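You operate a simulated robot arm through the tools that you are given. There is no shell and no other tool.

You are at the controls of a simulated two-armed robot. One attempt, no reset.

## Task
Hold the black pan on the top of the cream table steady with one hand and put the green sign from the top of the red table in it with the other.

It is judged by the outcome, as a careful person would: the job done as asked, and still so three seconds after it is handed in. It fails if anything else is knocked over, pushed out of place, dropped, spilled or broken.

## Robot
Two 7-joint arms with three-finger grippers on one trunk, on a base that moves. Base frame: it is fixed to the floor where the robot stands at the start and does not move with it; the origin is under the middle of the robot, x ahead of it, y to its left, z up. Lengths are in mm, angles in rad, forces in N, time in s.
The left shoulder is at the start at [30, 124, 1008], the right one opposite. With the tool pointing down near the work surface each hand reaches from about 100 to 780 mm from the robot's upright axis, wherever it stands, measured 20 degrees to its own side. Places, roughly: black pan [1250, -750, 750]; green sign [250, -3750, 1000]. Payload 2.2 kg a hand.
The TCP of each hand is the grasp point between the finger pads, 28 mm short of the fingertips. In the tool frame z runs along the fingers and y along their closing line. The gripper opens to 102 mm; its body begins 71 mm behind the TCP.
Orientation is that of the tool frame in the base frame, as a unit quaternion [x, y, z, w]. With the fingers straight down and closing along the base's y, the tool's x points along the base's -x, its y along +y and its z along -z.

## Interface
- The arms move only by the tool arm_command. It takes "left_moves", "right_moves" or both (then of equal length, played together; a hand with none holds still); each is a list of rows, each a list of 7 numbers: the turn, a rotation vector about the tool's x, y, z in rad, then the shift along the tool's x, y, z in mm, then the finger opening in mm, from 0 to 102. In form: [[wx, wy, wz, tx, ty, tz, jaw], ...]. A call has 1 to 20 rows; each row shifts and turns the commanded pose from where the row before left it, along the tool's axes as they then stand. Each row takes 0.2 s and may step no farther than 50 mm and 0.15 rad from the row before; otherwise, or with a gripper value out of range, the whole call is refused. A pose out of reach is approached as far as the arm can. The call stops where the force on the tool passes 40 N (or 10 N more than at its start, if that is more) or the arm is blocked; 0.2 s more then pass. The fingers move at their own pace (about 143.6 mm/s each) and stop on an object; they squeeze with about 29 N. The grip force told is the motor's: it shows also when the fingers shut on nothing. Time passes only in rows, and 0.2 s behind the last, so rows that do not move let the fingers close. The reply holds the time, the measured pose of the TCP, the force on the tool along the base axes, the opening and the grip force, in the units named above and with some noise, with the torque about the TCP (base axes, N m) and any sound that the robot's microphone picked up.
- Cameras (640 x 400 px; columns grow to the right, rows downward): "scene" is now at [32.8, -19.7, 1738.3]; the picture's right is [-0.09, -1.00, 0.00], its down [-0.68, 0.06, -0.73] and it looks along [0.73, -0.07, -0.68] (base axes); focal length 272 px, centre (320, 200). "left" rides on the left gripper at [72, 38, -86] in its tool frame; the picture's right is [-0.46, 0.89, 0.00], its down [-0.60, -0.32, -0.73] and it looks along [-0.65, -0.34, 0.68] (tool axes); focal length 256 px, centre (320, 200). "right" rides on the right gripper at [69, 44, -86] in its tool frame; the picture's right is [-0.53, 0.85, 0.00], its down [-0.58, -0.36, -0.73] and it looks along [-0.62, -0.39, 0.68] (tool axes); focal length 256 px, centre (320, 200). There is no depth. A picture from a camera that has moved, and an enlarged one, comes with that camera's place and axes in the base frame and with its lens. The place of the scene camera against the robot may be out by one fixed shift of up to 25 mm in any direction.
- get_image(camera): a new picture of that camera. The clock stands still meanwhile.
- move_column(by): moves the trunk up (or, below 0, down) by that many mm; the arms and the scene camera ride with it, the base frame stays. It gives what a move gives, with no picture.
- steer(legs): drives the robot by 1 to 6 legs, each [ahead, left, turn to the left] in mm, mm and rad, along the robot's own axes; the way and the turn of a leg run together, so that a leg with both is an arc; at most 1500 mm and 3.142 rad a leg. The arms and the cameras ride along, it lands a little off, and it stops where it bumps. It gives what a move gives.
- turn_head(pan, tilt): turns the head with the scene camera to pan (to the left, within 2.496 rad either way) and tilt (down, from -0.506 to 1.204), counted from straight ahead of the robot. It gives what a move gives.
- zoom(camera, box): a new picture of the part [left, top, right, bottom] of that camera's present view, enlarged. The clock stands still meanwhile.
- close_job(): hands the job in; it is judged then, once.

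Places have to be worked out from the pictures, the camera data and where the tool is seen. Open the grippers and draw the arms clear of the work before you hand the job in, unless the task says otherwise.

The tools are called as a command line: name --argument value ..., lists and objects as JSON in quotes. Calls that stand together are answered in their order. arm_command: Moves the arms, as the interface text tells. Its arguments: {"type":"object","properties":{"left_moves":{"type":"array","items":{"type":"array","items":{"type":"number"}}},"right_moves":{"type":"array","items":{"type":"array","items":{"type":"number"}}}},"required":[]} The other tools are called the same way: move_column (by) moves the trunk up or down; steer (legs) drives the base; turn_head (pan, tilt) turns the head that bears the scene camera; get_image (camera) takes a picture; zoom (camera, box) takes an enlarged picture of a part of a camera's view; close_job () hands the job in.

At the start:

```text
time: 0.0
left_position: [594.5, 251.0, 1054.4]
left_tcp_rot: [0.0, 1.0, 0.0, 0.0]
left_contact_force: [-0.5, -0.3, 0.4]
left_moment: [0.01, -0.01, 0.01]
left_gripper_width: 102.0
left_gripper_force: 0.1
right_position: [370.7, -192.9, 1084.8]
right_tcp_rot: [0.0, 1.0, 0.002, 0.0]
right_contact_force: [0.2, -0.9, -0.1]
right_moment: [0.02, -0.01, -0.03]
right_gripper_width: 101.9
right_gripper_force: 0.0
trunk travel left (down, up): [-250.0, 290.0]
robot x, y, heading: [-1.0, 2.0, -0.002]
head pan, tilt (commanded): [-0.094, 0.747]
```

scene: 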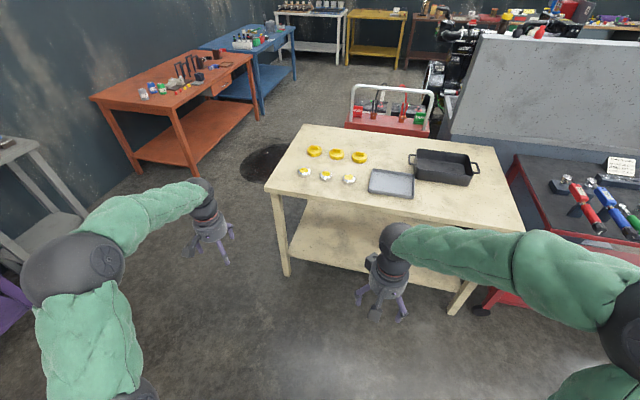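
right: 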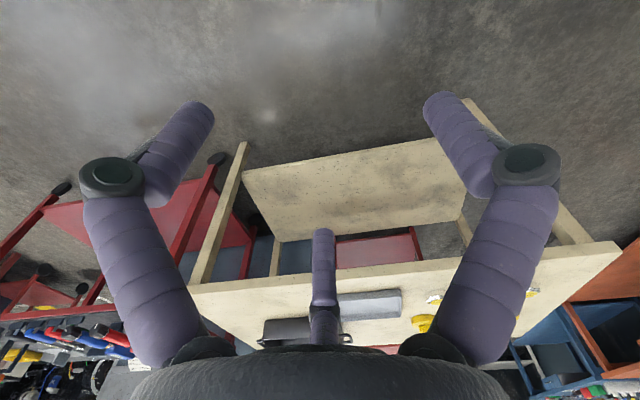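
left: 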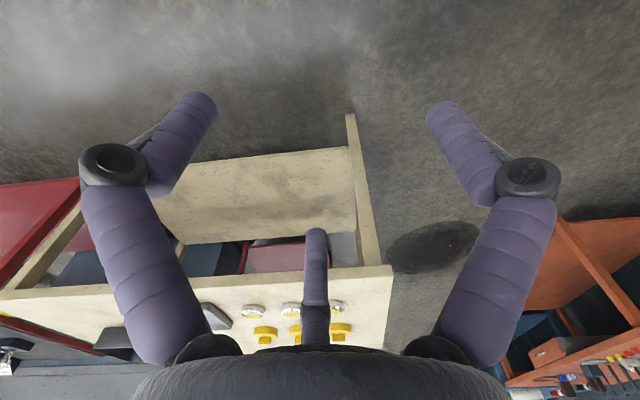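

The first picture shows the cream table ahead with the black pan to the right of it; the green sign lies far to my right. I first look closer at the pan and then turn the head to the right to find the red table.

zoom --camera "scene" --box '[260, 110, 540, 285]'

turn_head --pan -1.5 --tilt 0.3

```text
2.29 times, centred on (400, 198) of scene
camera zoom: at [32.8, -19.7, 1738.3], right [-0.09, -1.0, 0.0], down [-0.68, 0.06, -0.73], along [0.73, -0.07, -0.68], focal length 622 px, centre (137, 206)
```

zoom: 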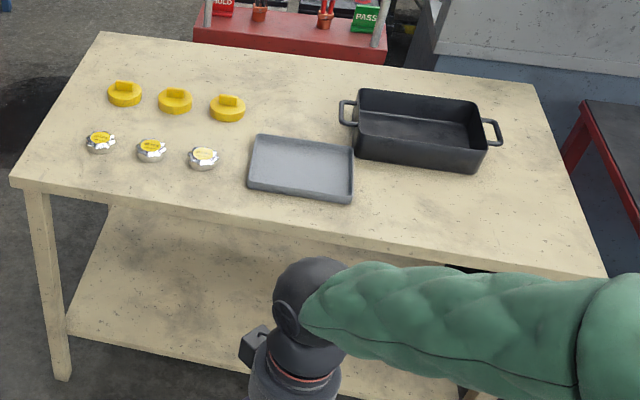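

```text
time: 1.5
left_position: [595.6, 250.9, 1055.9]
left_tcp_rot: [0.0, 1.0, 0.0, 0.0]
left_contact_force: [0.4, 0.1, -0.2]
left_moment: [0.0, -0.02, 0.02]
left_gripper_width: 101.9
left_gripper_force: 0.1
right_position: [371.2, -194.8, 1083.9]
right_tcp_rot: [0.001, 1.0, 0.001, 0.0]
right_contact_force: [-0.7, 0.2, 0.2]
right_moment: [0.01, 0.02, 0.01]
right_gripper_width: 102.0
right_gripper_force: 0.0
trunk travel left (down, up): [-250.0, 290.0]
robot x, y, heading: [-1.6, 5.6, 0.001]
head pan, tilt (commanded): [-1.499, 0.3]
```

The pan is a black roasting pan with two handles, near the right of the cream table. Now I look to the right.

get_image --camera "scene"

```text
taken
camera scene: at [-43.1, -105.0, 1778.3], right [-1.0, -0.07, 0.0], down [-0.02, 0.3, -0.96], along [0.07, -0.95, -0.3], focal length 272 px, centre (320, 200)
```

scene: 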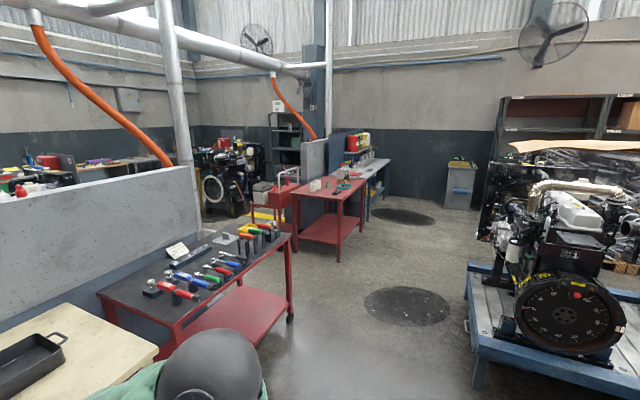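

A red table stands beyond the red wrench cart, with something green on it. I enlarge that part.

zoom --camera "scene" --box '[240, 120, 400, 220]'

zoom --camera "scene" --box '[280, 165, 376, 225]'

```text
4.00 times, centred on (320, 170) of scene
camera zoom: at [-43.1, -105.0, 1778.3], right [-1.0, -0.07, 0.0], down [-0.02, 0.3, -0.96], along [0.07, -0.95, -0.3], focal length 1089 px, centre (320, 320)
```

zoom: 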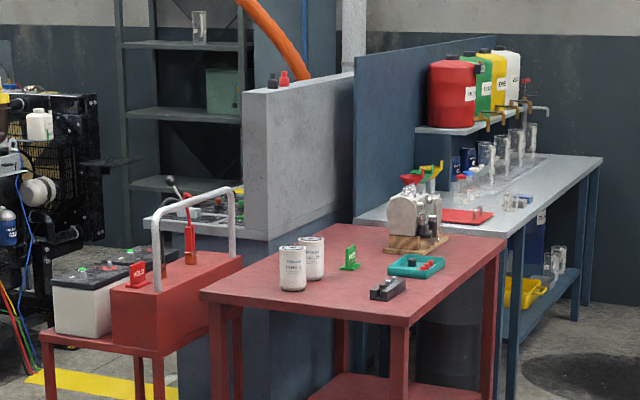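

```text
6.67 times, centred on (328, 195) of scene
camera zoom: at [-43.1, -105.0, 1778.3], right [-1.0, -0.07, 0.0], down [-0.02, 0.3, -0.96], along [0.07, -0.95, -0.3], focal length 1814 px, centre (267, 233)
```

zoom: 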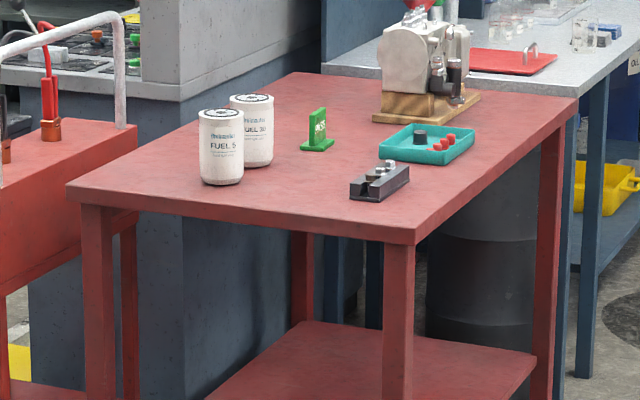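

The green sign stands on the red table, around [110, -3550, 890] by my working; the wrench cart and the engine pallet leave an aisle of about 1.3 m in between. I turn right and drive down the aisle partway, then look again.

steer --legs '[[0, 0, -1.75], [1000, 0, 0]]'

turn_head --pan 0.1 --tilt 0.45

get_image --camera "scene"

```text
time: 11.1
left_position: [-58.0, -1633.4, 1053.6]
left_tcp_rot: [0.77, 0.638, 0.002, 0.0]
left_contact_force: [0.4, -0.7, -0.5]
left_moment: [0.02, 0.01, -0.03]
left_gripper_width: 101.9
left_gripper_force: 0.1
right_position: [-452.8, -1330.8, 1084.8]
right_tcp_rot: [0.77, 0.638, 0.0, 0.001]
right_contact_force: [0.6, -0.4, -0.3]
right_moment: [0.01, 0.0, -0.02]
right_gripper_width: 102.1
right_gripper_force: 0.1
trunk travel left (down, up): [-250.0, 290.0]
robot x, y, heading: [-193.3, -1001.6, -1.759]
head pan, tilt (commanded): [-1.499, 0.3]
```

```text
time: 12.8
left_position: [-58.3, -1632.6, 1054.3]
left_tcp_rot: [0.771, 0.637, 0.0, 0.0]
left_contact_force: [0.7, -0.5, 0.0]
left_moment: [-0.01, -0.01, 0.02]
left_gripper_width: 102.0
left_gripper_force: 0.0
right_position: [-453.1, -1329.1, 1084.7]
right_tcp_rot: [0.77, 0.638, 0.001, 0.0]
right_contact_force: [-0.9, -0.3, 0.8]
right_moment: [0.02, 0.02, -0.02]
right_gripper_width: 102.0
right_gripper_force: 0.0
trunk travel left (down, up): [-250.0, 290.0]
robot x, y, heading: [-191.6, -999.8, -1.759]
head pan, tilt (commanded): [0.099, 0.45]
```

```text
taken
camera scene: at [-216.4, -1075.8, 1764.4], right [-1.0, 0.09, 0.0], down [0.04, 0.43, -0.9], along [-0.08, -0.9, -0.44], focal length 272 px, centre (320, 200)
```

scene: 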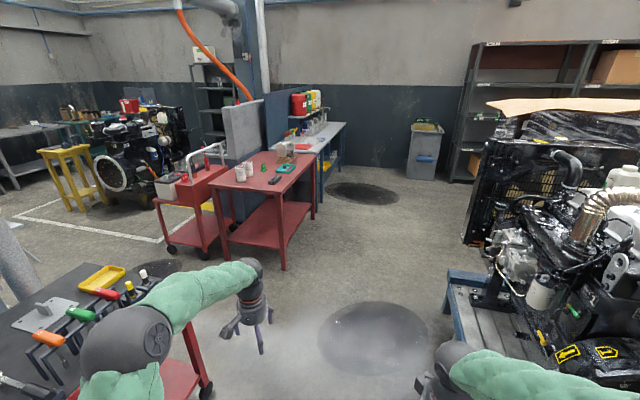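

The drive went well. I enlarge the red table from here to measure it and the sign.

zoom --camera "scene" --box '[190, 120, 350, 220]'

zoom --camera "scene" --box '[224, 140, 304, 190]'

```text
4.00 times, centred on (270, 170) of scene
camera zoom: at [-216.4, -1075.8, 1764.4], right [-1.0, 0.09, 0.0], down [0.04, 0.43, -0.9], along [-0.08, -0.9, -0.44], focal length 1089 px, centre (520, 320)
```

zoom: 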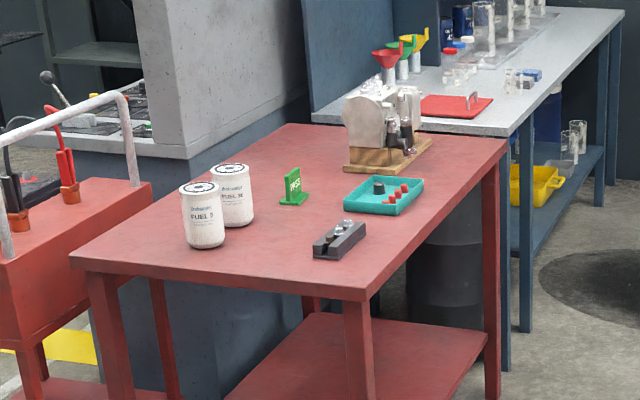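

```text
8.00 times, centred on (264, 165) of scene
camera zoom: at [-216.4, -1075.8, 1764.4], right [-1.0, 0.09, 0.0], down [0.04, 0.43, -0.9], along [-0.08, -0.9, -0.44], focal length 2177 px, centre (768, 480)
```

zoom: 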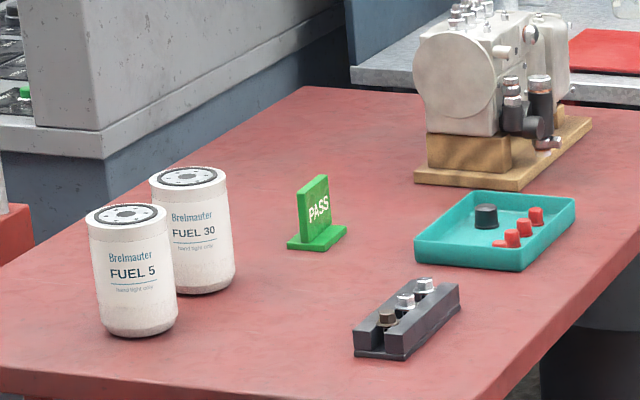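

Triangulating the two views puts the sign's base at about [120, -3746, 836]; the table's short edge runs from about (-86,-3149) to (579,-3381), its long right edge towards (-455,-4217). I look straight down to see how big my own base is.

turn_head --pan 0.0 --tilt 1.2

get_image --camera "scene"

```text
time: 13.8
left_position: [-58.3, -1631.5, 1055.5]
left_tcp_rot: [0.771, 0.637, -0.001, 0.001]
left_contact_force: [-1.3, 0.2, 0.6]
left_moment: [0.0, 0.0, 0.02]
left_gripper_width: 101.9
left_gripper_force: 0.0
right_position: [-453.4, -1329.9, 1084.6]
right_tcp_rot: [0.77, 0.637, 0.001, 0.001]
right_contact_force: [-0.4, -0.3, 0.9]
right_moment: [-0.02, 0.02, 0.04]
right_gripper_width: 102.1
right_gripper_force: 0.0
trunk travel left (down, up): [-250.0, 290.0]
robot x, y, heading: [-193.2, -1000.0, -1.76]
head pan, tilt (commanded): [0.0, 1.201]
```

```text
taken
camera scene: at [-218.6, -1039.3, 1706.3], right [-0.98, 0.19, 0.0], down [0.17, 0.92, -0.36], along [-0.07, -0.36, -0.93], focal length 272 px, centre (320, 200)
```

scene: 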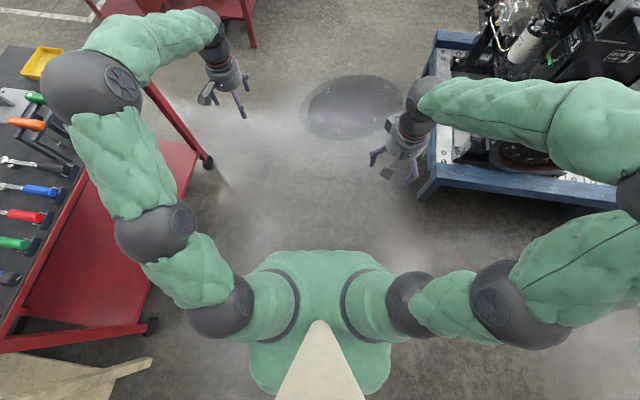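

My base is hidden beneath the torso in this view. I turn the right hand about its own axis so that its camera looks back at my base, to learn how close I can stand to a table.

arm_command --right_moves '[[0, 0, 0.15, 0, 0, 0, 102], [0, 0, 0.15, 0, 0, 0, 102], [0, 0, 0.15, 0, 0, 0, 102], [0, 0, 0.15, 0, 0, 0, 102], [0, 0, 0.15, 0, 0, 0, 102], [0, 0, 0.15, 0, 0, 0, 102], [0, 0, 0.15, 0, 0, 0, 102], [0, 0, 0.15, 0, 0, 0, 102], [0, 0, 0.15, 0, 0, 0, 102], [0, 0, 0.15, 0, 0, 0, 102], [0, 0, 0.15, 0, 0, 0, 102], [0, 0, 0.15, 0, 0, 0, 102], [0, 0, 0.15, 0, 0, 0, 102], [0, 0, 0.15, 0, 0, 0, 102], [0, 0, 0.15, 0, 0, 0, 102], [0, 0, 0.15, 0, 0, 0, 102]]'

get_image --camera "right"

```text
time: 17.2
left_position: [-56.1, -1633.4, 1055.0]
left_tcp_rot: [0.771, 0.637, 0.0, -0.001]
left_contact_force: [-0.1, 0.1, -0.5]
left_moment: [0.03, 0.02, 0.01]
left_gripper_width: 102.0
left_gripper_force: 0.1
right_position: [-452.8, -1329.2, 1083.7]
right_tcp_rot: [0.873, -0.488, 0.0, -0.001]
right_contact_force: [-0.1, -0.9, 0.2]
right_moment: [-0.01, 0.0, 0.02]
right_gripper_width: 102.2
right_gripper_force: 0.1
trunk travel left (down, up): [-250.0, 290.0]
robot x, y, heading: [-191.7, -1007.8, -1.758]
head pan, tilt (commanded): [0.0, 1.201]
```

```text
taken
camera right: at [-454.6, -1411.4, 1169.9], right [-1.0, 0.01, 0.0], down [0.01, 0.68, 0.73], along [0.01, 0.73, -0.68], focal length 256 px, centre (320, 200)
```

right: 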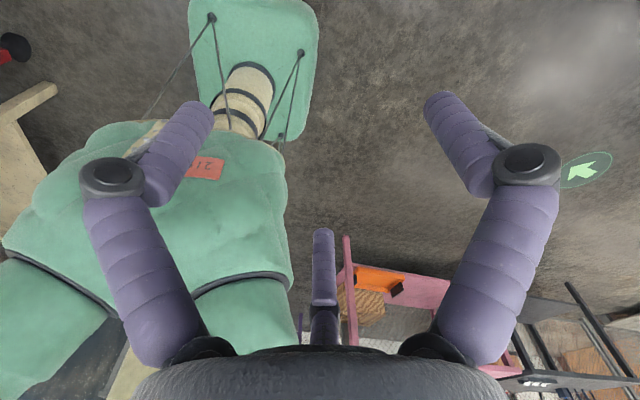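

The view back shows a squarish base, about 250–280 mm ahead of the axis and 220 mm to each side, so the axis may stand about 330 mm off a table edge. I'll approach the red table from its long right side, where the sign's plate faces; I raise the trunk for clearance, shift left away from the engine and drive on.

move_column --by 200

steer --legs '[[0, 0, -0.137], [0, 370, 0], [1400, 0, 0]]'

turn_head --pan 0.1 --tilt 0.6

get_image --camera "scene"

```text
time: 19.4
left_position: [-57.9, -1632.6, 1253.4]
left_tcp_rot: [0.771, 0.637, -0.001, 0.0]
left_contact_force: [0.5, -0.1, -0.7]
left_moment: [0.04, 0.02, 0.02]
left_gripper_width: 102.2
left_gripper_force: 0.0
right_position: [-453.8, -1329.3, 1284.5]
right_tcp_rot: [0.873, -0.487, 0.0, -0.001]
right_contact_force: [-0.2, 0.6, -0.1]
right_moment: [0.0, 0.0, 0.02]
right_gripper_width: 102.1
right_gripper_force: 0.2
trunk travel left (down, up): [-450.0, 90.0]
robot x, y, heading: [-194.0, -1002.3, -1.756]
head pan, tilt (commanded): [0.0, 1.201]
```

```text
time: 29.1
left_position: [-241.1, -3113.8, 1253.6]
left_tcp_rot: [0.812, 0.583, 0.0, 0.0]
left_contact_force: [1.0, 0.0, 0.6]
left_moment: [0.0, -0.01, 0.02]
left_gripper_width: 102.2
left_gripper_force: 0.0
right_position: [-590.3, -2758.2, 1284.0]
right_tcp_rot: [0.838, -0.545, 0.001, -0.001]
right_contact_force: [-0.8, -0.1, 0.3]
right_moment: [-0.04, 0.0, 0.0]
right_gripper_width: 102.5
right_gripper_force: 0.0
trunk travel left (down, up): [-450.0, 90.0]
robot x, y, heading: [-285.1, -2469.7, -1.895]
head pan, tilt (commanded): [0.0, 1.201]
```

```text
time: 30.1
left_position: [-241.7, -3113.6, 1254.3]
left_tcp_rot: [0.813, 0.583, 0.0, 0.0]
left_contact_force: [0.5, 0.4, 0.0]
left_moment: [0.01, -0.03, 0.03]
left_gripper_width: 101.9
left_gripper_force: 0.0
right_position: [-591.4, -2758.6, 1284.0]
right_tcp_rot: [0.838, -0.546, 0.0, -0.002]
right_contact_force: [-0.4, 0.8, 0.6]
right_moment: [0.01, -0.01, 0.01]
right_gripper_width: 101.9
right_gripper_force: 0.1
trunk travel left (down, up): [-450.0, 90.0]
robot x, y, heading: [-288.8, -2470.5, -1.897]
head pan, tilt (commanded): [0.099, 0.6]
```

```text
taken
camera scene: at [-318.5, -2539.7, 1950.8], right [-0.97, 0.23, 0.0], down [0.13, 0.55, -0.82], along [-0.19, -0.8, -0.57], focal length 272 px, centre (320, 200)
```

scene: 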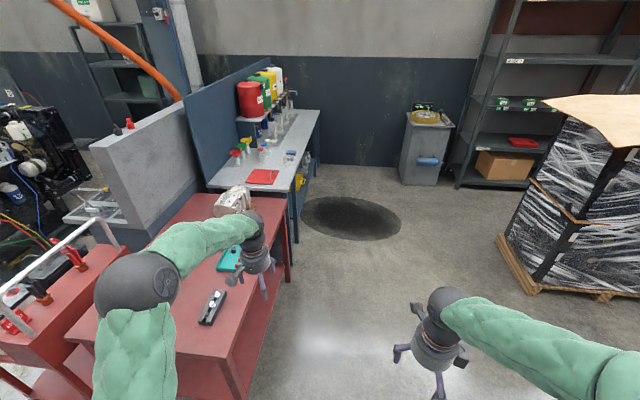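

The way is clear: the red table's near right corner is where I worked it out, and open floor lies to its right. I drive on along the table's long side and then turn left to face it.

steer --legs '[[0, -155, 0], [1192, 0, 0], [0, 0, 1.562]]'

turn_head --pan 0.1 --tilt 0.75

get_image --camera "scene"

```text
time: 41.1
left_position: [-185.3, -3522.4, 1254.7]
left_tcp_rot: [0.17, 0.985, 0.001, 0.0]
left_contact_force: [-0.2, -0.3, -0.7]
left_moment: [0.01, -0.02, 0.01]
left_gripper_width: 102.1
left_gripper_force: 0.0
right_position: [-547.4, -3866.3, 1284.3]
right_tcp_rot: [0.98, 0.199, 0.0, -0.001]
right_contact_force: [-0.4, 0.0, -0.1]
right_moment: [-0.02, 0.01, -0.01]
right_gripper_width: 101.8
right_gripper_force: 0.0
trunk travel left (down, up): [-450.0, 90.0]
robot x, y, heading: [-828.4, -3558.8, -0.339]
head pan, tilt (commanded): [0.099, 0.6]
```

```text
time: 41.8
left_position: [-187.3, -3521.9, 1254.7]
left_tcp_rot: [0.17, 0.985, -0.001, 0.0]
left_contact_force: [0.3, 0.9, -0.5]
left_moment: [-0.01, -0.01, -0.02]
left_gripper_width: 101.9
left_gripper_force: 0.1
right_position: [-546.8, -3865.6, 1283.8]
right_tcp_rot: [0.98, 0.198, 0.0, -0.001]
right_contact_force: [-0.4, -0.4, -0.2]
right_moment: [0.0, 0.0, -0.01]
right_gripper_width: 101.8
right_gripper_force: 0.0
trunk travel left (down, up): [-450.0, 90.0]
robot x, y, heading: [-828.9, -3558.6, -0.342]
head pan, tilt (commanded): [0.099, 0.75]
```

```text
taken
camera scene: at [-798.6, -3581.1, 1938.0], right [-0.24, -0.97, 0.0], down [-0.66, 0.16, -0.73], along [0.71, -0.18, -0.68], focal length 272 px, centre (320, 200)
```

scene: 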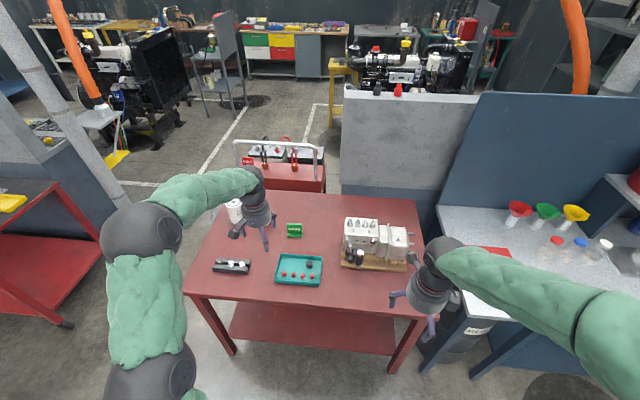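

I now face the red table's long side, with the sign ahead. I enlarge the table top to measure the sign.

zoom --camera "scene" --box '[180, 180, 436, 340]'

zoom --camera "scene" --box '[262, 205, 326, 245]'

get_image --camera "left"

```text
2.50 times, centred on (308, 260) of scene
camera zoom: at [-798.6, -3581.1, 1938.0], right [-0.24, -0.97, 0.0], down [-0.66, 0.16, -0.73], along [0.71, -0.18, -0.68], focal length 680 px, centre (350, 50)
```

zoom: 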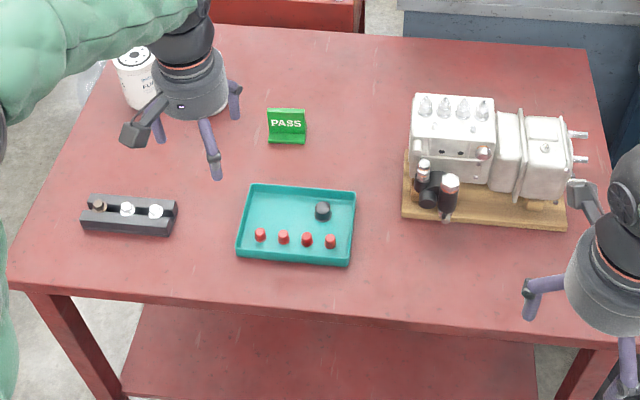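

```text
10.00 times, centred on (294, 225) of scene
camera zoom: at [-798.6, -3581.1, 1938.0], right [-0.24, -0.97, 0.0], down [-0.66, 0.16, -0.73], along [0.71, -0.18, -0.68], focal length 2722 px, centre (580, -50)
```

zoom: 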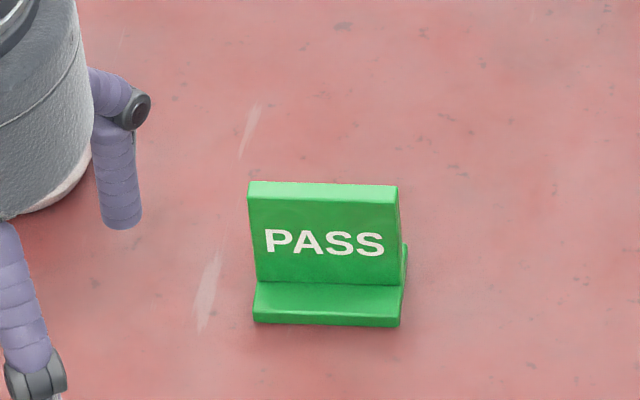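

```text
taken
camera left: at [-241.3, -3461.7, 1340.3], right [0.74, 0.68, 0.0], down [0.46, -0.5, 0.73], along [0.5, -0.54, -0.68], focal length 256 px, centre (320, 200)
```

left: 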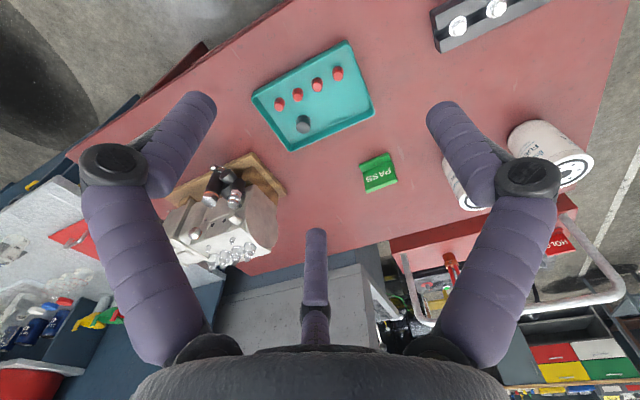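

The sign stands upright with its text facing me, its plate centre about [138, -3673] and its plate some 75 mm wide; the near table edge is about 580 mm ahead of my axis. I turn the left hand so its closing line crosses the plate, and lift the right hand clear of the pump-like thing.

arm_command --left_moves '[[0, 0, 0.1386, 0, 0, 0, 102], [0, 0, 0.1386, 0, 0, 0, 102], [0, 0, 0.1386, 0, 0, 0, 102], [0, 0, 0.1386, 0, 0, 0, 102], [0, 0, 0.1386, 0, 0, 0, 102], [0, 0, 0.1386, 0, 0, 0, 102], [0, 0, 0.1386, 0, 0, 0, 102], [0, 0, 0.1386, 0, 0, 0, 102], [0, 0, 0.1386, 0, 0, 0, 102], [0, 0, 0.1386, 0, 0, 0, 102], [0, 0, 0.1386, 0, 0, 0, 102]]' --right_moves '[[0, 0, -0.0755, 0, 0, -15, 102], [0, 0, -0.0755, 0, 0, -15, 102], [0, 0, -0.0755, 0, 0, -15, 102], [0, 0, -0.0755, 0, 0, -15, 102], [0, 0, -0.0755, 0, 0, -15, 102], [0, 0, -0.0755, 0, 0, -15, 102], [0, 0, -0.0755, 0, 0, -15, 102], [0, 0, -0.0755, 0, 0, -15, 102], [0, 0, -0.0755, 0, 0, -15, 102], [0, 0, -0.0755, 0, 0, -15, 102], [0, 0, -0.0755, 0, 0, -15, 102]]'

get_image --camera "scene"

```text
time: 44.2
left_position: [-187.4, -3522.9, 1254.0]
left_tcp_rot: [0.805, 0.593, 0.0, 0.0]
left_contact_force: [-0.2, 0.6, -0.4]
left_moment: [0.0, -0.02, -0.01]
left_gripper_width: 102.2
left_gripper_force: 0.1
right_position: [-547.4, -3866.2, 1449.9]
right_tcp_rot: [0.816, 0.578, 0.0, 0.001]
right_contact_force: [0.7, -0.3, 0.3]
right_moment: [0.0, 0.0, 0.01]
right_gripper_width: 102.3
right_gripper_force: 0.1
trunk travel left (down, up): [-450.0, 90.0]
robot x, y, heading: [-830.5, -3555.9, -0.342]
head pan, tilt (commanded): [0.099, 0.75]
```

```text
taken
camera scene: at [-798.8, -3581.1, 1938.0], right [-0.24, -0.97, 0.0], down [-0.66, 0.16, -0.73], along [0.71, -0.18, -0.68], focal length 272 px, centre (320, 200)
```

scene: 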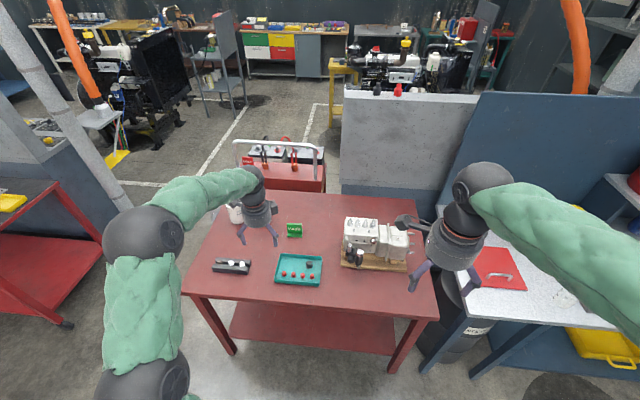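

Both hands turned as asked. I now drive straight ahead 215 mm, leaving the axis about 365 mm from the table edge.

steer --legs '[[215, 0, 0]]'

get_image --camera "scene"

get_image --camera "left"

```text
time: 45.8
left_position: [11.8, -3592.3, 1253.5]
left_tcp_rot: [0.802, 0.597, 0.001, 0.0]
left_contact_force: [0.5, -0.2, 0.2]
left_moment: [0.01, 0.01, 0.03]
left_gripper_width: 102.2
left_gripper_force: 0.1
right_position: [-348.1, -3935.1, 1449.0]
right_tcp_rot: [0.816, 0.578, 0.002, 0.0]
right_contact_force: [1.1, -0.2, -0.1]
right_moment: [0.01, 0.03, -0.03]
right_gripper_width: 101.9
right_gripper_force: 0.1
trunk travel left (down, up): [-450.0, 90.0]
robot x, y, heading: [-636.3, -3631.6, -0.34]
head pan, tilt (commanded): [0.099, 0.75]
```

```text
taken
camera scene: at [-600.0, -3651.6, 1938.0], right [-0.24, -0.97, 0.0], down [-0.66, 0.16, -0.73], along [0.71, -0.17, -0.68], focal length 272 px, centre (320, 200)
```

scene: 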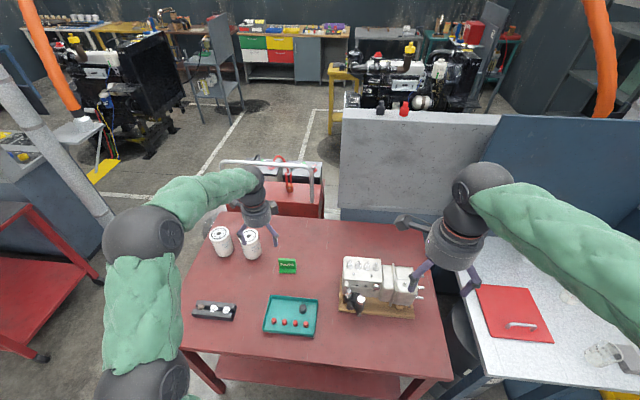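

```text
taken
camera left: at [69.5, -3532.8, 1339.8], right [0.71, -0.7, 0.0], down [-0.48, -0.49, 0.73], along [-0.51, -0.52, -0.68], focal length 256 px, centre (320, 200)
```

left: 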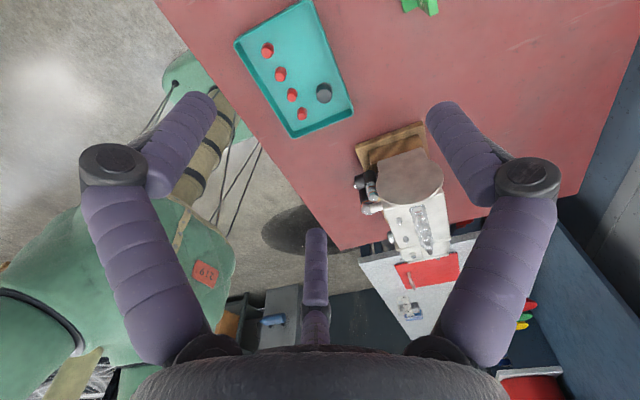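

The sign is now about 744 mm ahead and 218 mm to the left, right at the limit of reach, and the table edge is still ~345–365 mm from my axis. I creep 25 mm further, then lower the trunk by 200 mm with both hands clear above everything.

steer --legs '[[25, 0, 0]]'

move_column --by -200

get_image --camera "scene"

```text
time: 46.6
left_position: [32.7, -3598.8, 1255.7]
left_tcp_rot: [0.803, 0.596, 0.001, 0.001]
left_contact_force: [-0.6, -0.5, -0.1]
left_moment: [-0.04, 0.0, 0.03]
left_gripper_width: 102.0
left_gripper_force: 0.1
right_position: [-328.8, -3942.8, 1449.8]
right_tcp_rot: [0.816, 0.578, 0.002, 0.002]
right_contact_force: [-0.3, -0.8, 1.1]
right_moment: [-0.06, -0.04, 0.01]
right_gripper_width: 102.0
right_gripper_force: 0.1
trunk travel left (down, up): [-450.0, 90.0]
robot x, y, heading: [-609.1, -3636.5, -0.342]
head pan, tilt (commanded): [0.099, 0.75]
```

```text
time: 48.8
left_position: [33.8, -3599.4, 1054.6]
left_tcp_rot: [0.803, 0.596, 0.0, 0.001]
left_contact_force: [-0.2, 0.2, -0.2]
left_moment: [0.04, 0.01, 0.01]
left_gripper_width: 101.8
left_gripper_force: 0.1
right_position: [-325.5, -3945.6, 1249.5]
right_tcp_rot: [0.815, 0.579, 0.0, -0.001]
right_contact_force: [0.0, 0.0, -0.1]
right_moment: [-0.01, 0.01, -0.03]
right_gripper_width: 102.1
right_gripper_force: 0.0
trunk travel left (down, up): [-250.0, 290.0]
robot x, y, heading: [-611.2, -3636.2, -0.34]
head pan, tilt (commanded): [0.099, 0.75]
```

```text
taken
camera scene: at [-577.5, -3659.4, 1738.1], right [-0.24, -0.97, 0.0], down [-0.66, 0.16, -0.73], along [0.71, -0.17, -0.68], focal length 272 px, centre (320, 200)
```

scene: 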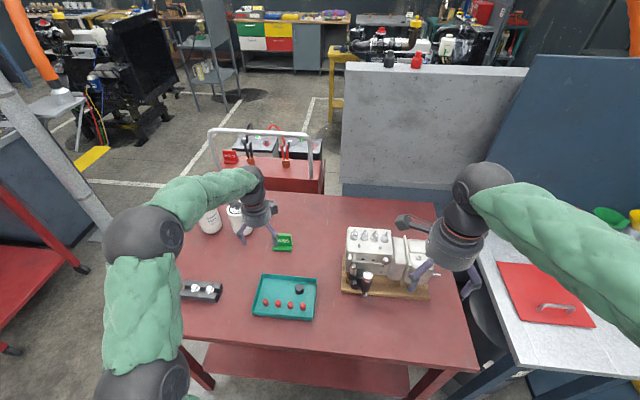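

The left hand is at [34, -3599, 1055], with the sign about 105 mm beyond it. I move it over the sign at the same height and look with its own camera.

arm_command --left_moves '[[0, 0, 0, -13.4, 40, 0, 102], [0, 0, 0, -13.4, 40, 0, 102], [0, 0, 0, -13.4, 40, 0, 102], [0, 0, 0, 0, 0, 0, 102]]'

get_image --camera "left"

zoom --camera "scene" --box '[200, 150, 328, 270]'

```text
time: 49.8
left_position: [136.2, -3672.0, 1057.5]
left_tcp_rot: [0.804, 0.595, 0.0, 0.0]
left_contact_force: [-0.7, 0.1, 0.3]
left_moment: [0.0, -0.01, -0.01]
left_gripper_width: 101.8
left_gripper_force: 0.0
right_position: [-326.1, -3942.9, 1250.8]
right_tcp_rot: [0.815, 0.579, 0.001, 0.0]
right_contact_force: [-0.7, 0.7, 0.1]
right_moment: [0.02, -0.03, 0.01]
right_gripper_width: 101.9
right_gripper_force: 0.1
trunk travel left (down, up): [-250.0, 290.0]
robot x, y, heading: [-610.5, -3636.4, -0.341]
head pan, tilt (commanded): [0.099, 0.75]
```

```text
taken
camera left: at [194.7, -3613.7, 1142.1], right [0.71, -0.7, 0.0], down [-0.48, -0.49, 0.73], along [-0.51, -0.52, -0.68], focal length 256 px, centre (320, 200)
```

left: 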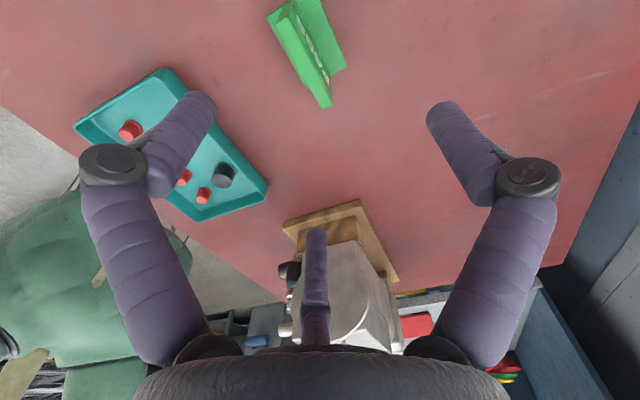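

```text
3.33 times, centred on (264, 210) of scene
camera zoom: at [-579.0, -3658.4, 1738.1], right [-0.24, -0.97, 0.0], down [-0.66, 0.16, -0.73], along [0.71, -0.17, -0.68], focal length 907 px, centre (507, 167)
```

zoom: 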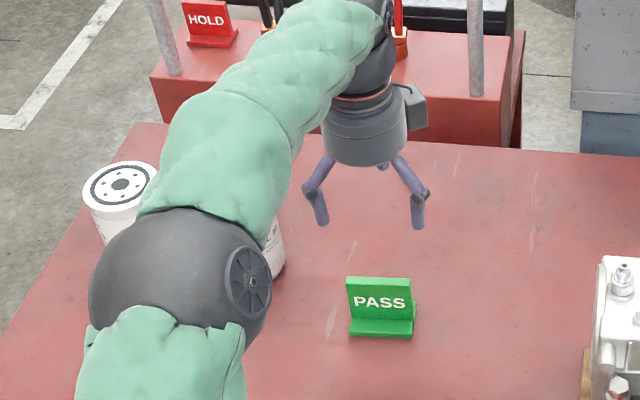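

I see the sign at the top of the hand camera's view; I enlarge it to place it precisely.

zoom --camera "left" --box '[240, 0, 400, 100]'

zoom --camera "scene" --box '[256, 224, 304, 254]'

```text
4.00 times, centred on (320, 50) of left
camera zoom: at [194.7, -3613.7, 1142.1], right [0.71, -0.7, 0.0], down [-0.48, -0.49, 0.73], along [-0.51, -0.52, -0.68], focal length 1024 px, centre (320, 800)
```

zoom: 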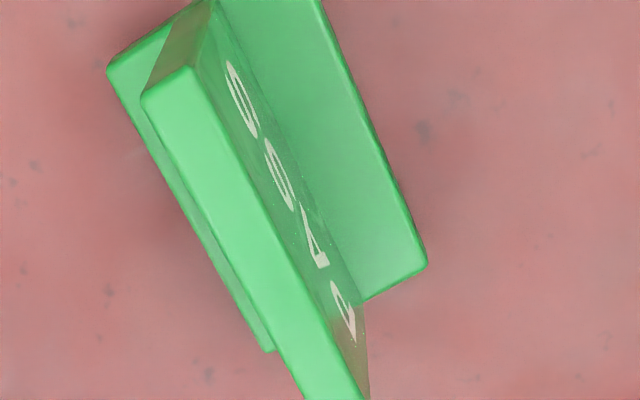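

```text
13.33 times, centred on (280, 239) of scene
camera zoom: at [-579.0, -3658.4, 1738.1], right [-0.24, -0.97, 0.0], down [-0.66, 0.16, -0.73], along [0.71, -0.17, -0.68], focal length 3629 px, centre (853, -320)
```

zoom: 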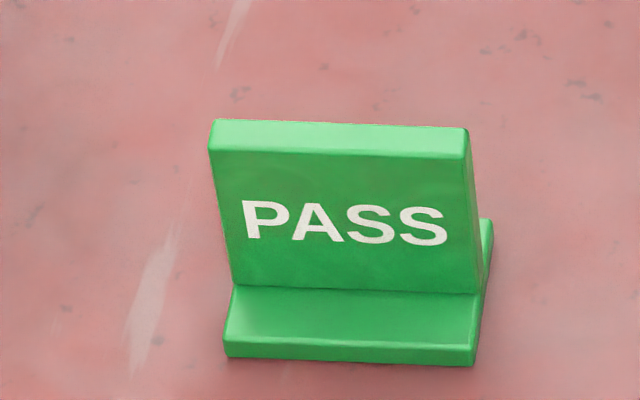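

The hand camera puts the plate's top centre at about [126, -3667, 903], the table at about 838, plate ~12 mm thick. I shift the left hand 11 mm back and come down to just above the plate, then check with the scene camera.

arm_command --left_moves '[[0, 0, 0, 0.6, -3.5, 32, 102], [0, 0, 0, 0.6, -3.5, 32, 102], [0, 0, 0, 0.6, -3.5, 32, 102], [0, 0, 0, 0, 0, 0, 102]]'

zoom --camera "scene" --box '[232, 180, 328, 240]'

get_image --camera "left"

```text
time: 50.8
left_position: [128.4, -3669.0, 958.5]
left_tcp_rot: [0.803, 0.596, 0.0, 0.001]
left_contact_force: [0.1, 0.0, 0.4]
left_moment: [0.0, 0.03, 0.02]
left_gripper_width: 102.2
left_gripper_force: 0.0
right_position: [-324.3, -3944.0, 1249.7]
right_tcp_rot: [0.816, 0.578, 0.001, 0.0]
right_contact_force: [-0.3, -0.4, 0.6]
right_moment: [0.01, -0.02, -0.01]
right_gripper_width: 102.1
right_gripper_force: 0.1
trunk travel left (down, up): [-250.0, 290.0]
robot x, y, heading: [-609.8, -3637.5, -0.34]
head pan, tilt (commanded): [0.099, 0.75]
```

```text
6.67 times, centred on (280, 210) of scene
camera zoom: at [-577.9, -3659.7, 1738.0], right [-0.24, -0.97, 0.0], down [-0.66, 0.16, -0.73], along [0.71, -0.17, -0.68], focal length 1814 px, centre (587, 133)
```

zoom: 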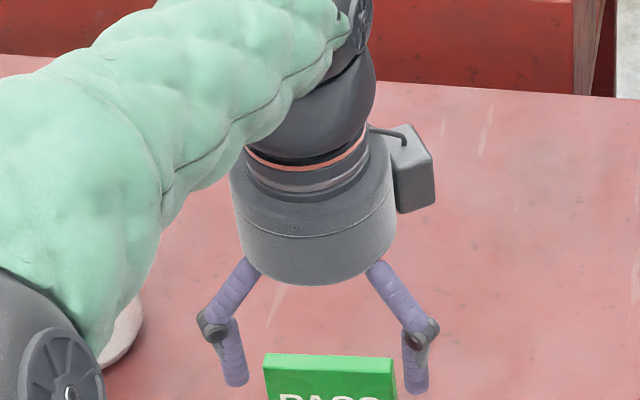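

```text
taken
camera left: at [185.7, -3610.3, 1044.0], right [0.71, -0.7, 0.0], down [-0.48, -0.49, 0.73], along [-0.51, -0.52, -0.68], focal length 256 px, centre (320, 200)
```

left: 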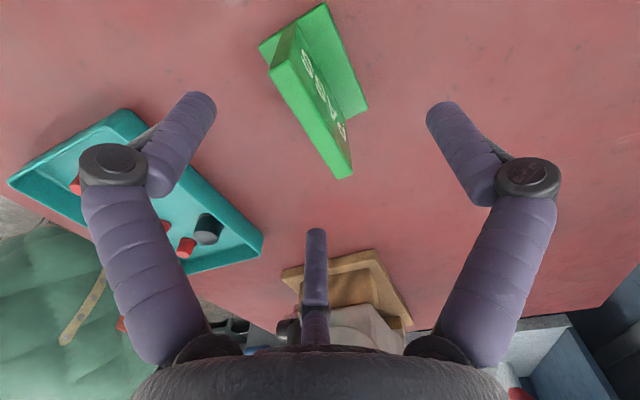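

The hand camera shows the plate between the fingers. I enlarge to get its place against the finger closing line.

zoom --camera "left" --box '[200, 0, 456, 200]'

zoom --camera "scene" --box '[240, 200, 320, 250]'

```text
2.00 times, centred on (328, 100) of left
camera zoom: at [185.7, -3610.3, 1044.0], right [0.71, -0.7, 0.0], down [-0.48, -0.49, 0.73], along [-0.51, -0.52, -0.68], focal length 512 px, centre (304, 400)
```

zoom: 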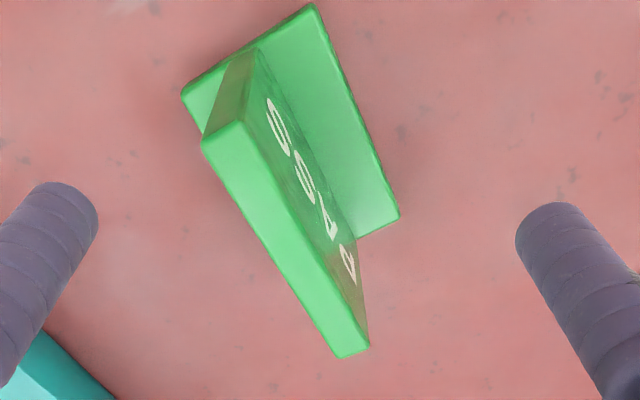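

```text
8.00 times, centred on (280, 225) of scene
camera zoom: at [-577.9, -3659.7, 1738.0], right [-0.24, -0.97, 0.0], down [-0.66, 0.16, -0.73], along [0.71, -0.17, -0.68], focal length 2177 px, centre (640, 0)
```

zoom: 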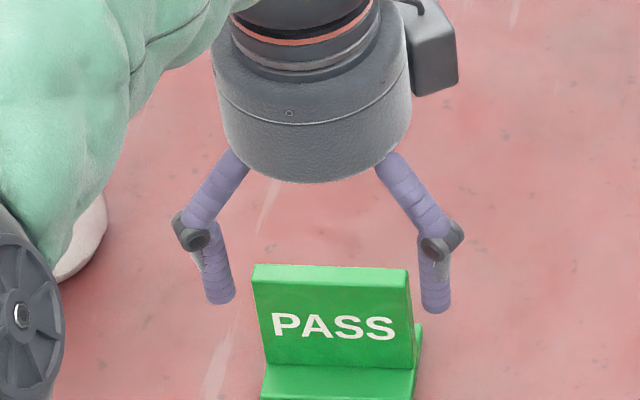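

The plate is parallel to the tool's x axis and centred within a few mm. I lower the hand 60 mm so the pads straddle the plate and fingertips stay above the sign's foot, then look again before closing.

arm_command --left_moves '[[0, 0, 0, 0, -0.7, 20, 102], [0, 0, 0, 0, -0.7, 20, 102], [0, 0, 0, 0, -0.6, 20, 102], [0, 0, 0, 0, 0, 0, 102]]'

zoom --camera "scene" --box '[240, 200, 320, 250]'

get_image --camera "left"

```text
time: 51.8
left_position: [126.8, -3666.4, 898.4]
left_tcp_rot: [0.803, 0.596, 0.0, 0.001]
left_contact_force: [-0.1, -0.2, 0.1]
left_moment: [0.0, -0.01, -0.01]
left_gripper_width: 102.0
left_gripper_force: 0.0
right_position: [-326.3, -3944.3, 1250.8]
right_tcp_rot: [0.816, 0.578, 0.001, 0.0]
right_contact_force: [-0.7, -0.1, 0.2]
right_moment: [0.01, 0.01, 0.01]
right_gripper_width: 101.9
right_gripper_force: 0.2
trunk travel left (down, up): [-250.0, 290.0]
robot x, y, heading: [-610.4, -3638.6, -0.34]
head pan, tilt (commanded): [0.099, 0.75]
```

```text
8.00 times, centred on (280, 225) of scene
camera zoom: at [-577.7, -3659.5, 1738.0], right [-0.24, -0.97, 0.0], down [-0.66, 0.16, -0.73], along [0.71, -0.17, -0.68], focal length 2177 px, centre (640, 0)
```

zoom: 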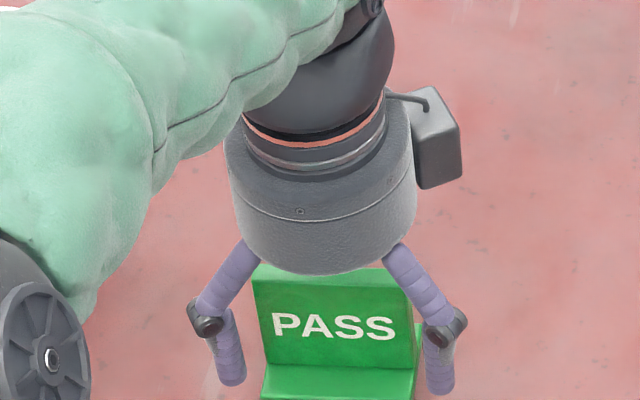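

```text
taken
camera left: at [184.5, -3608.3, 984.7], right [0.71, -0.7, 0.0], down [-0.48, -0.49, 0.73], along [-0.51, -0.52, -0.68], focal length 256 px, centre (320, 200)
```

left: 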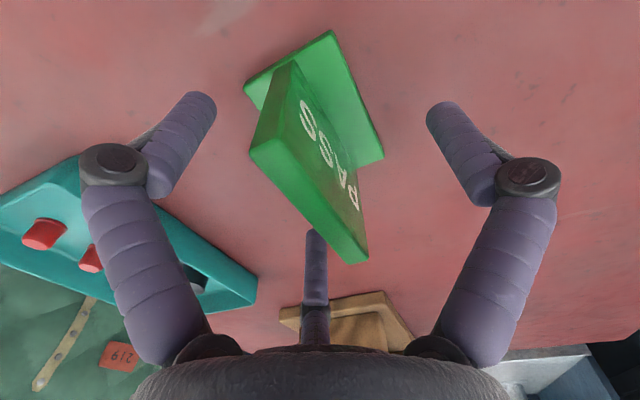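

The near fingers stand a bit wider than the plate when open, so before closing I test on the free right hand how the fingers converge, closing it to 15 mm.

arm_command --right_moves '[[0, 0, 0, 0, 0, 0, 60], [0, 0, 0, 0, 0, 0, 15], [0, 0, 0, 0, 0, 0, 15], [0, 0, 0, 0, 0, 0, 15], [0, 0, 0, 0, 0, 0, 15]]'

get_image --camera "right"

get_image --camera "scene"

```text
time: 53.0
left_position: [126.4, -3666.6, 898.7]
left_tcp_rot: [0.803, 0.597, -0.001, 0.0]
left_contact_force: [-0.8, -0.3, 0.3]
left_moment: [0.01, -0.03, -0.01]
left_gripper_width: 101.9
left_gripper_force: 0.0
right_position: [-324.9, -3944.3, 1249.6]
right_tcp_rot: [0.816, 0.578, 0.001, -0.001]
right_contact_force: [0.1, 0.2, 0.4]
right_moment: [0.02, -0.03, -0.01]
right_gripper_width: 14.8
right_gripper_force: 0.1
trunk travel left (down, up): [-250.0, 290.0]
robot x, y, heading: [-613.0, -3639.8, -0.34]
head pan, tilt (commanded): [0.099, 0.75]
```

```text
taken
camera right: at [-261.4, -3893.8, 1335.4], right [0.62, -0.78, 0.0], down [-0.54, -0.42, 0.73], along [-0.57, -0.45, -0.68], focal length 256 px, centre (320, 200)
```

right: 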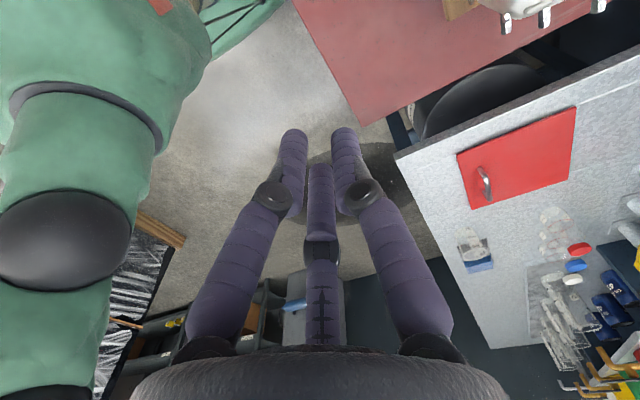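

```text
taken
camera scene: at [-577.4, -3659.5, 1738.0], right [-0.24, -0.97, 0.0], down [-0.66, 0.16, -0.73], along [0.71, -0.17, -0.68], focal length 272 px, centre (320, 200)
```

scene: 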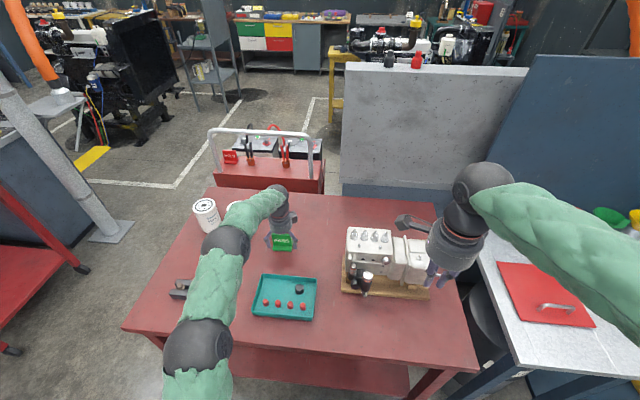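

The three fingers converge radially toward the tool axis and reach lower as they close, so the two near fingers will slide onto the plate's face. I nudge the left hand back 4 mm and up 3 mm, then close gently.

arm_command --left_moves '[[0, 0, 0, 0, -4, -3, 102], [0, 0, 0, 0, 0, 0, 85], [0, 0, 0, 0, 0, 0, 70], [0, 0, 0, 0, 0, 0, 60], [0, 0, 0, 0, 0, 0, 52], [0, 0, 0, 0, 0, 0, 45], [0, 0, 0, 0, 0, 0, 38], [0, 0, 0, 0, 0, 0, 32], [0, 0, 0, 0, 0, 0, 26], [0, 0, 0, 0, 0, 0, 20], [0, 0, 0, 0, 0, 0, 10], [0, 0, 0, 0, 0, 0, 0], [0, 0, 0, 0, 0, 0, 0], [0, 0, 0, 0, 0, 0, 0]]'

get_image --camera "left"

zoom --camera "scene" --box '[240, 200, 320, 250]'

```text
time: 56.0
left_position: [123.3, -3665.9, 901.3]
left_tcp_rot: [0.803, 0.596, 0.0, 0.0]
left_contact_force: [-0.3, -0.8, 0.0]
left_moment: [0.03, -0.03, -0.02]
left_gripper_width: 18.7
left_gripper_force: 29.1
right_position: [-325.6, -3943.4, 1249.7]
right_tcp_rot: [0.816, 0.579, 0.001, -0.001]
right_contact_force: [0.3, 0.2, 0.0]
right_moment: [-0.02, -0.04, 0.03]
right_gripper_width: 14.8
right_gripper_force: 0.2
trunk travel left (down, up): [-250.0, 290.0]
robot x, y, heading: [-607.5, -3636.7, -0.342]
head pan, tilt (commanded): [0.099, 0.75]
```

```text
taken
camera left: at [180.6, -3607.4, 987.5], right [0.71, -0.7, 0.0], down [-0.48, -0.49, 0.73], along [-0.51, -0.52, -0.68], focal length 256 px, centre (320, 200)
```

left: 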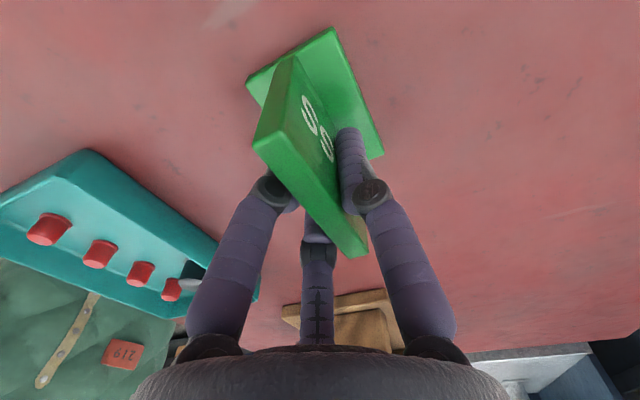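

```text
8.00 times, centred on (280, 225) of scene
camera zoom: at [-577.4, -3659.5, 1738.0], right [-0.24, -0.97, 0.0], down [-0.66, 0.16, -0.73], along [0.71, -0.17, -0.68], focal length 2177 px, centre (640, 0)
```

zoom: 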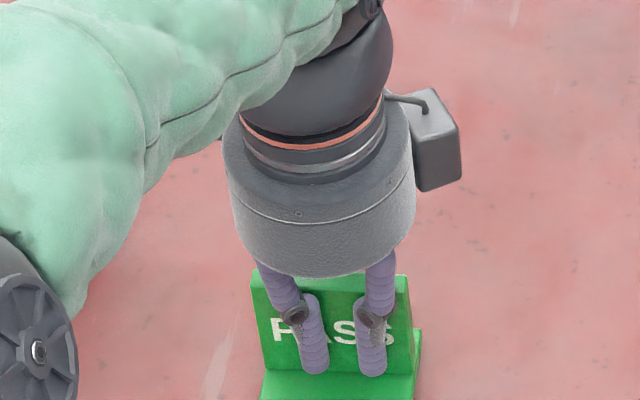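

The grip holds the plate: opening 18.7 mm at 29 N, sign undisturbed. I lift it slowly 60 mm and check.

arm_command --left_moves '[[0, 0, 0, 0, 0, -8, 0], [0, 0, 0, 0, 0, -12, 0], [0, 0, 0, 0, 0, -20, 0], [0, 0, 0, 0, 0, -20, 0], [0, 0, 0, 0, 0, 0, 0]]'

get_image --camera "left"

get_image --camera "scene"

```text
time: 57.2
left_position: [122.5, -3666.5, 962.3]
left_tcp_rot: [0.803, 0.596, 0.001, 0.0]
left_contact_force: [-0.2, -0.8, -0.5]
left_moment: [0.0, 0.0, 0.02]
left_gripper_width: 18.8
left_gripper_force: 29.5
right_position: [-324.4, -3943.2, 1249.5]
right_tcp_rot: [0.816, 0.578, 0.001, -0.001]
right_contact_force: [0.7, -0.1, -0.1]
right_moment: [0.0, 0.01, 0.0]
right_gripper_width: 15.1
right_gripper_force: 0.0
trunk travel left (down, up): [-250.0, 290.0]
robot x, y, heading: [-610.2, -3636.4, -0.337]
head pan, tilt (commanded): [0.099, 0.75]
```

```text
taken
camera left: at [179.9, -3607.3, 1047.5], right [0.71, -0.7, 0.0], down [-0.48, -0.49, 0.73], along [-0.51, -0.52, -0.68], focal length 256 px, centre (320, 200)
```

left: 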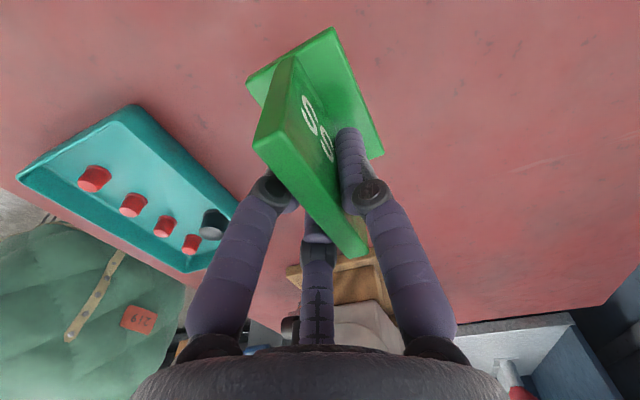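

```text
taken
camera scene: at [-577.0, -3659.5, 1738.0], right [-0.24, -0.97, 0.0], down [-0.66, 0.16, -0.73], along [0.71, -0.17, -0.68], focal length 272 px, centre (320, 200)
```

scene: 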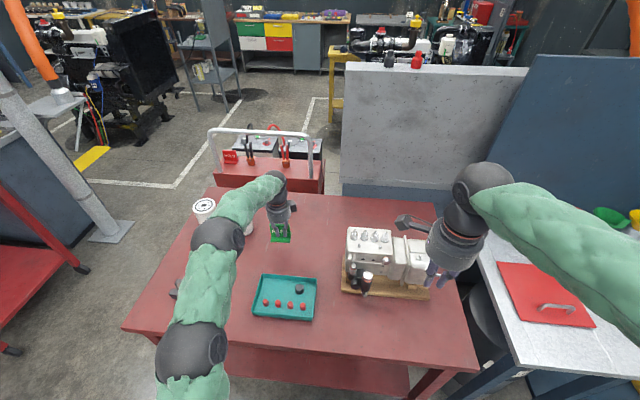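

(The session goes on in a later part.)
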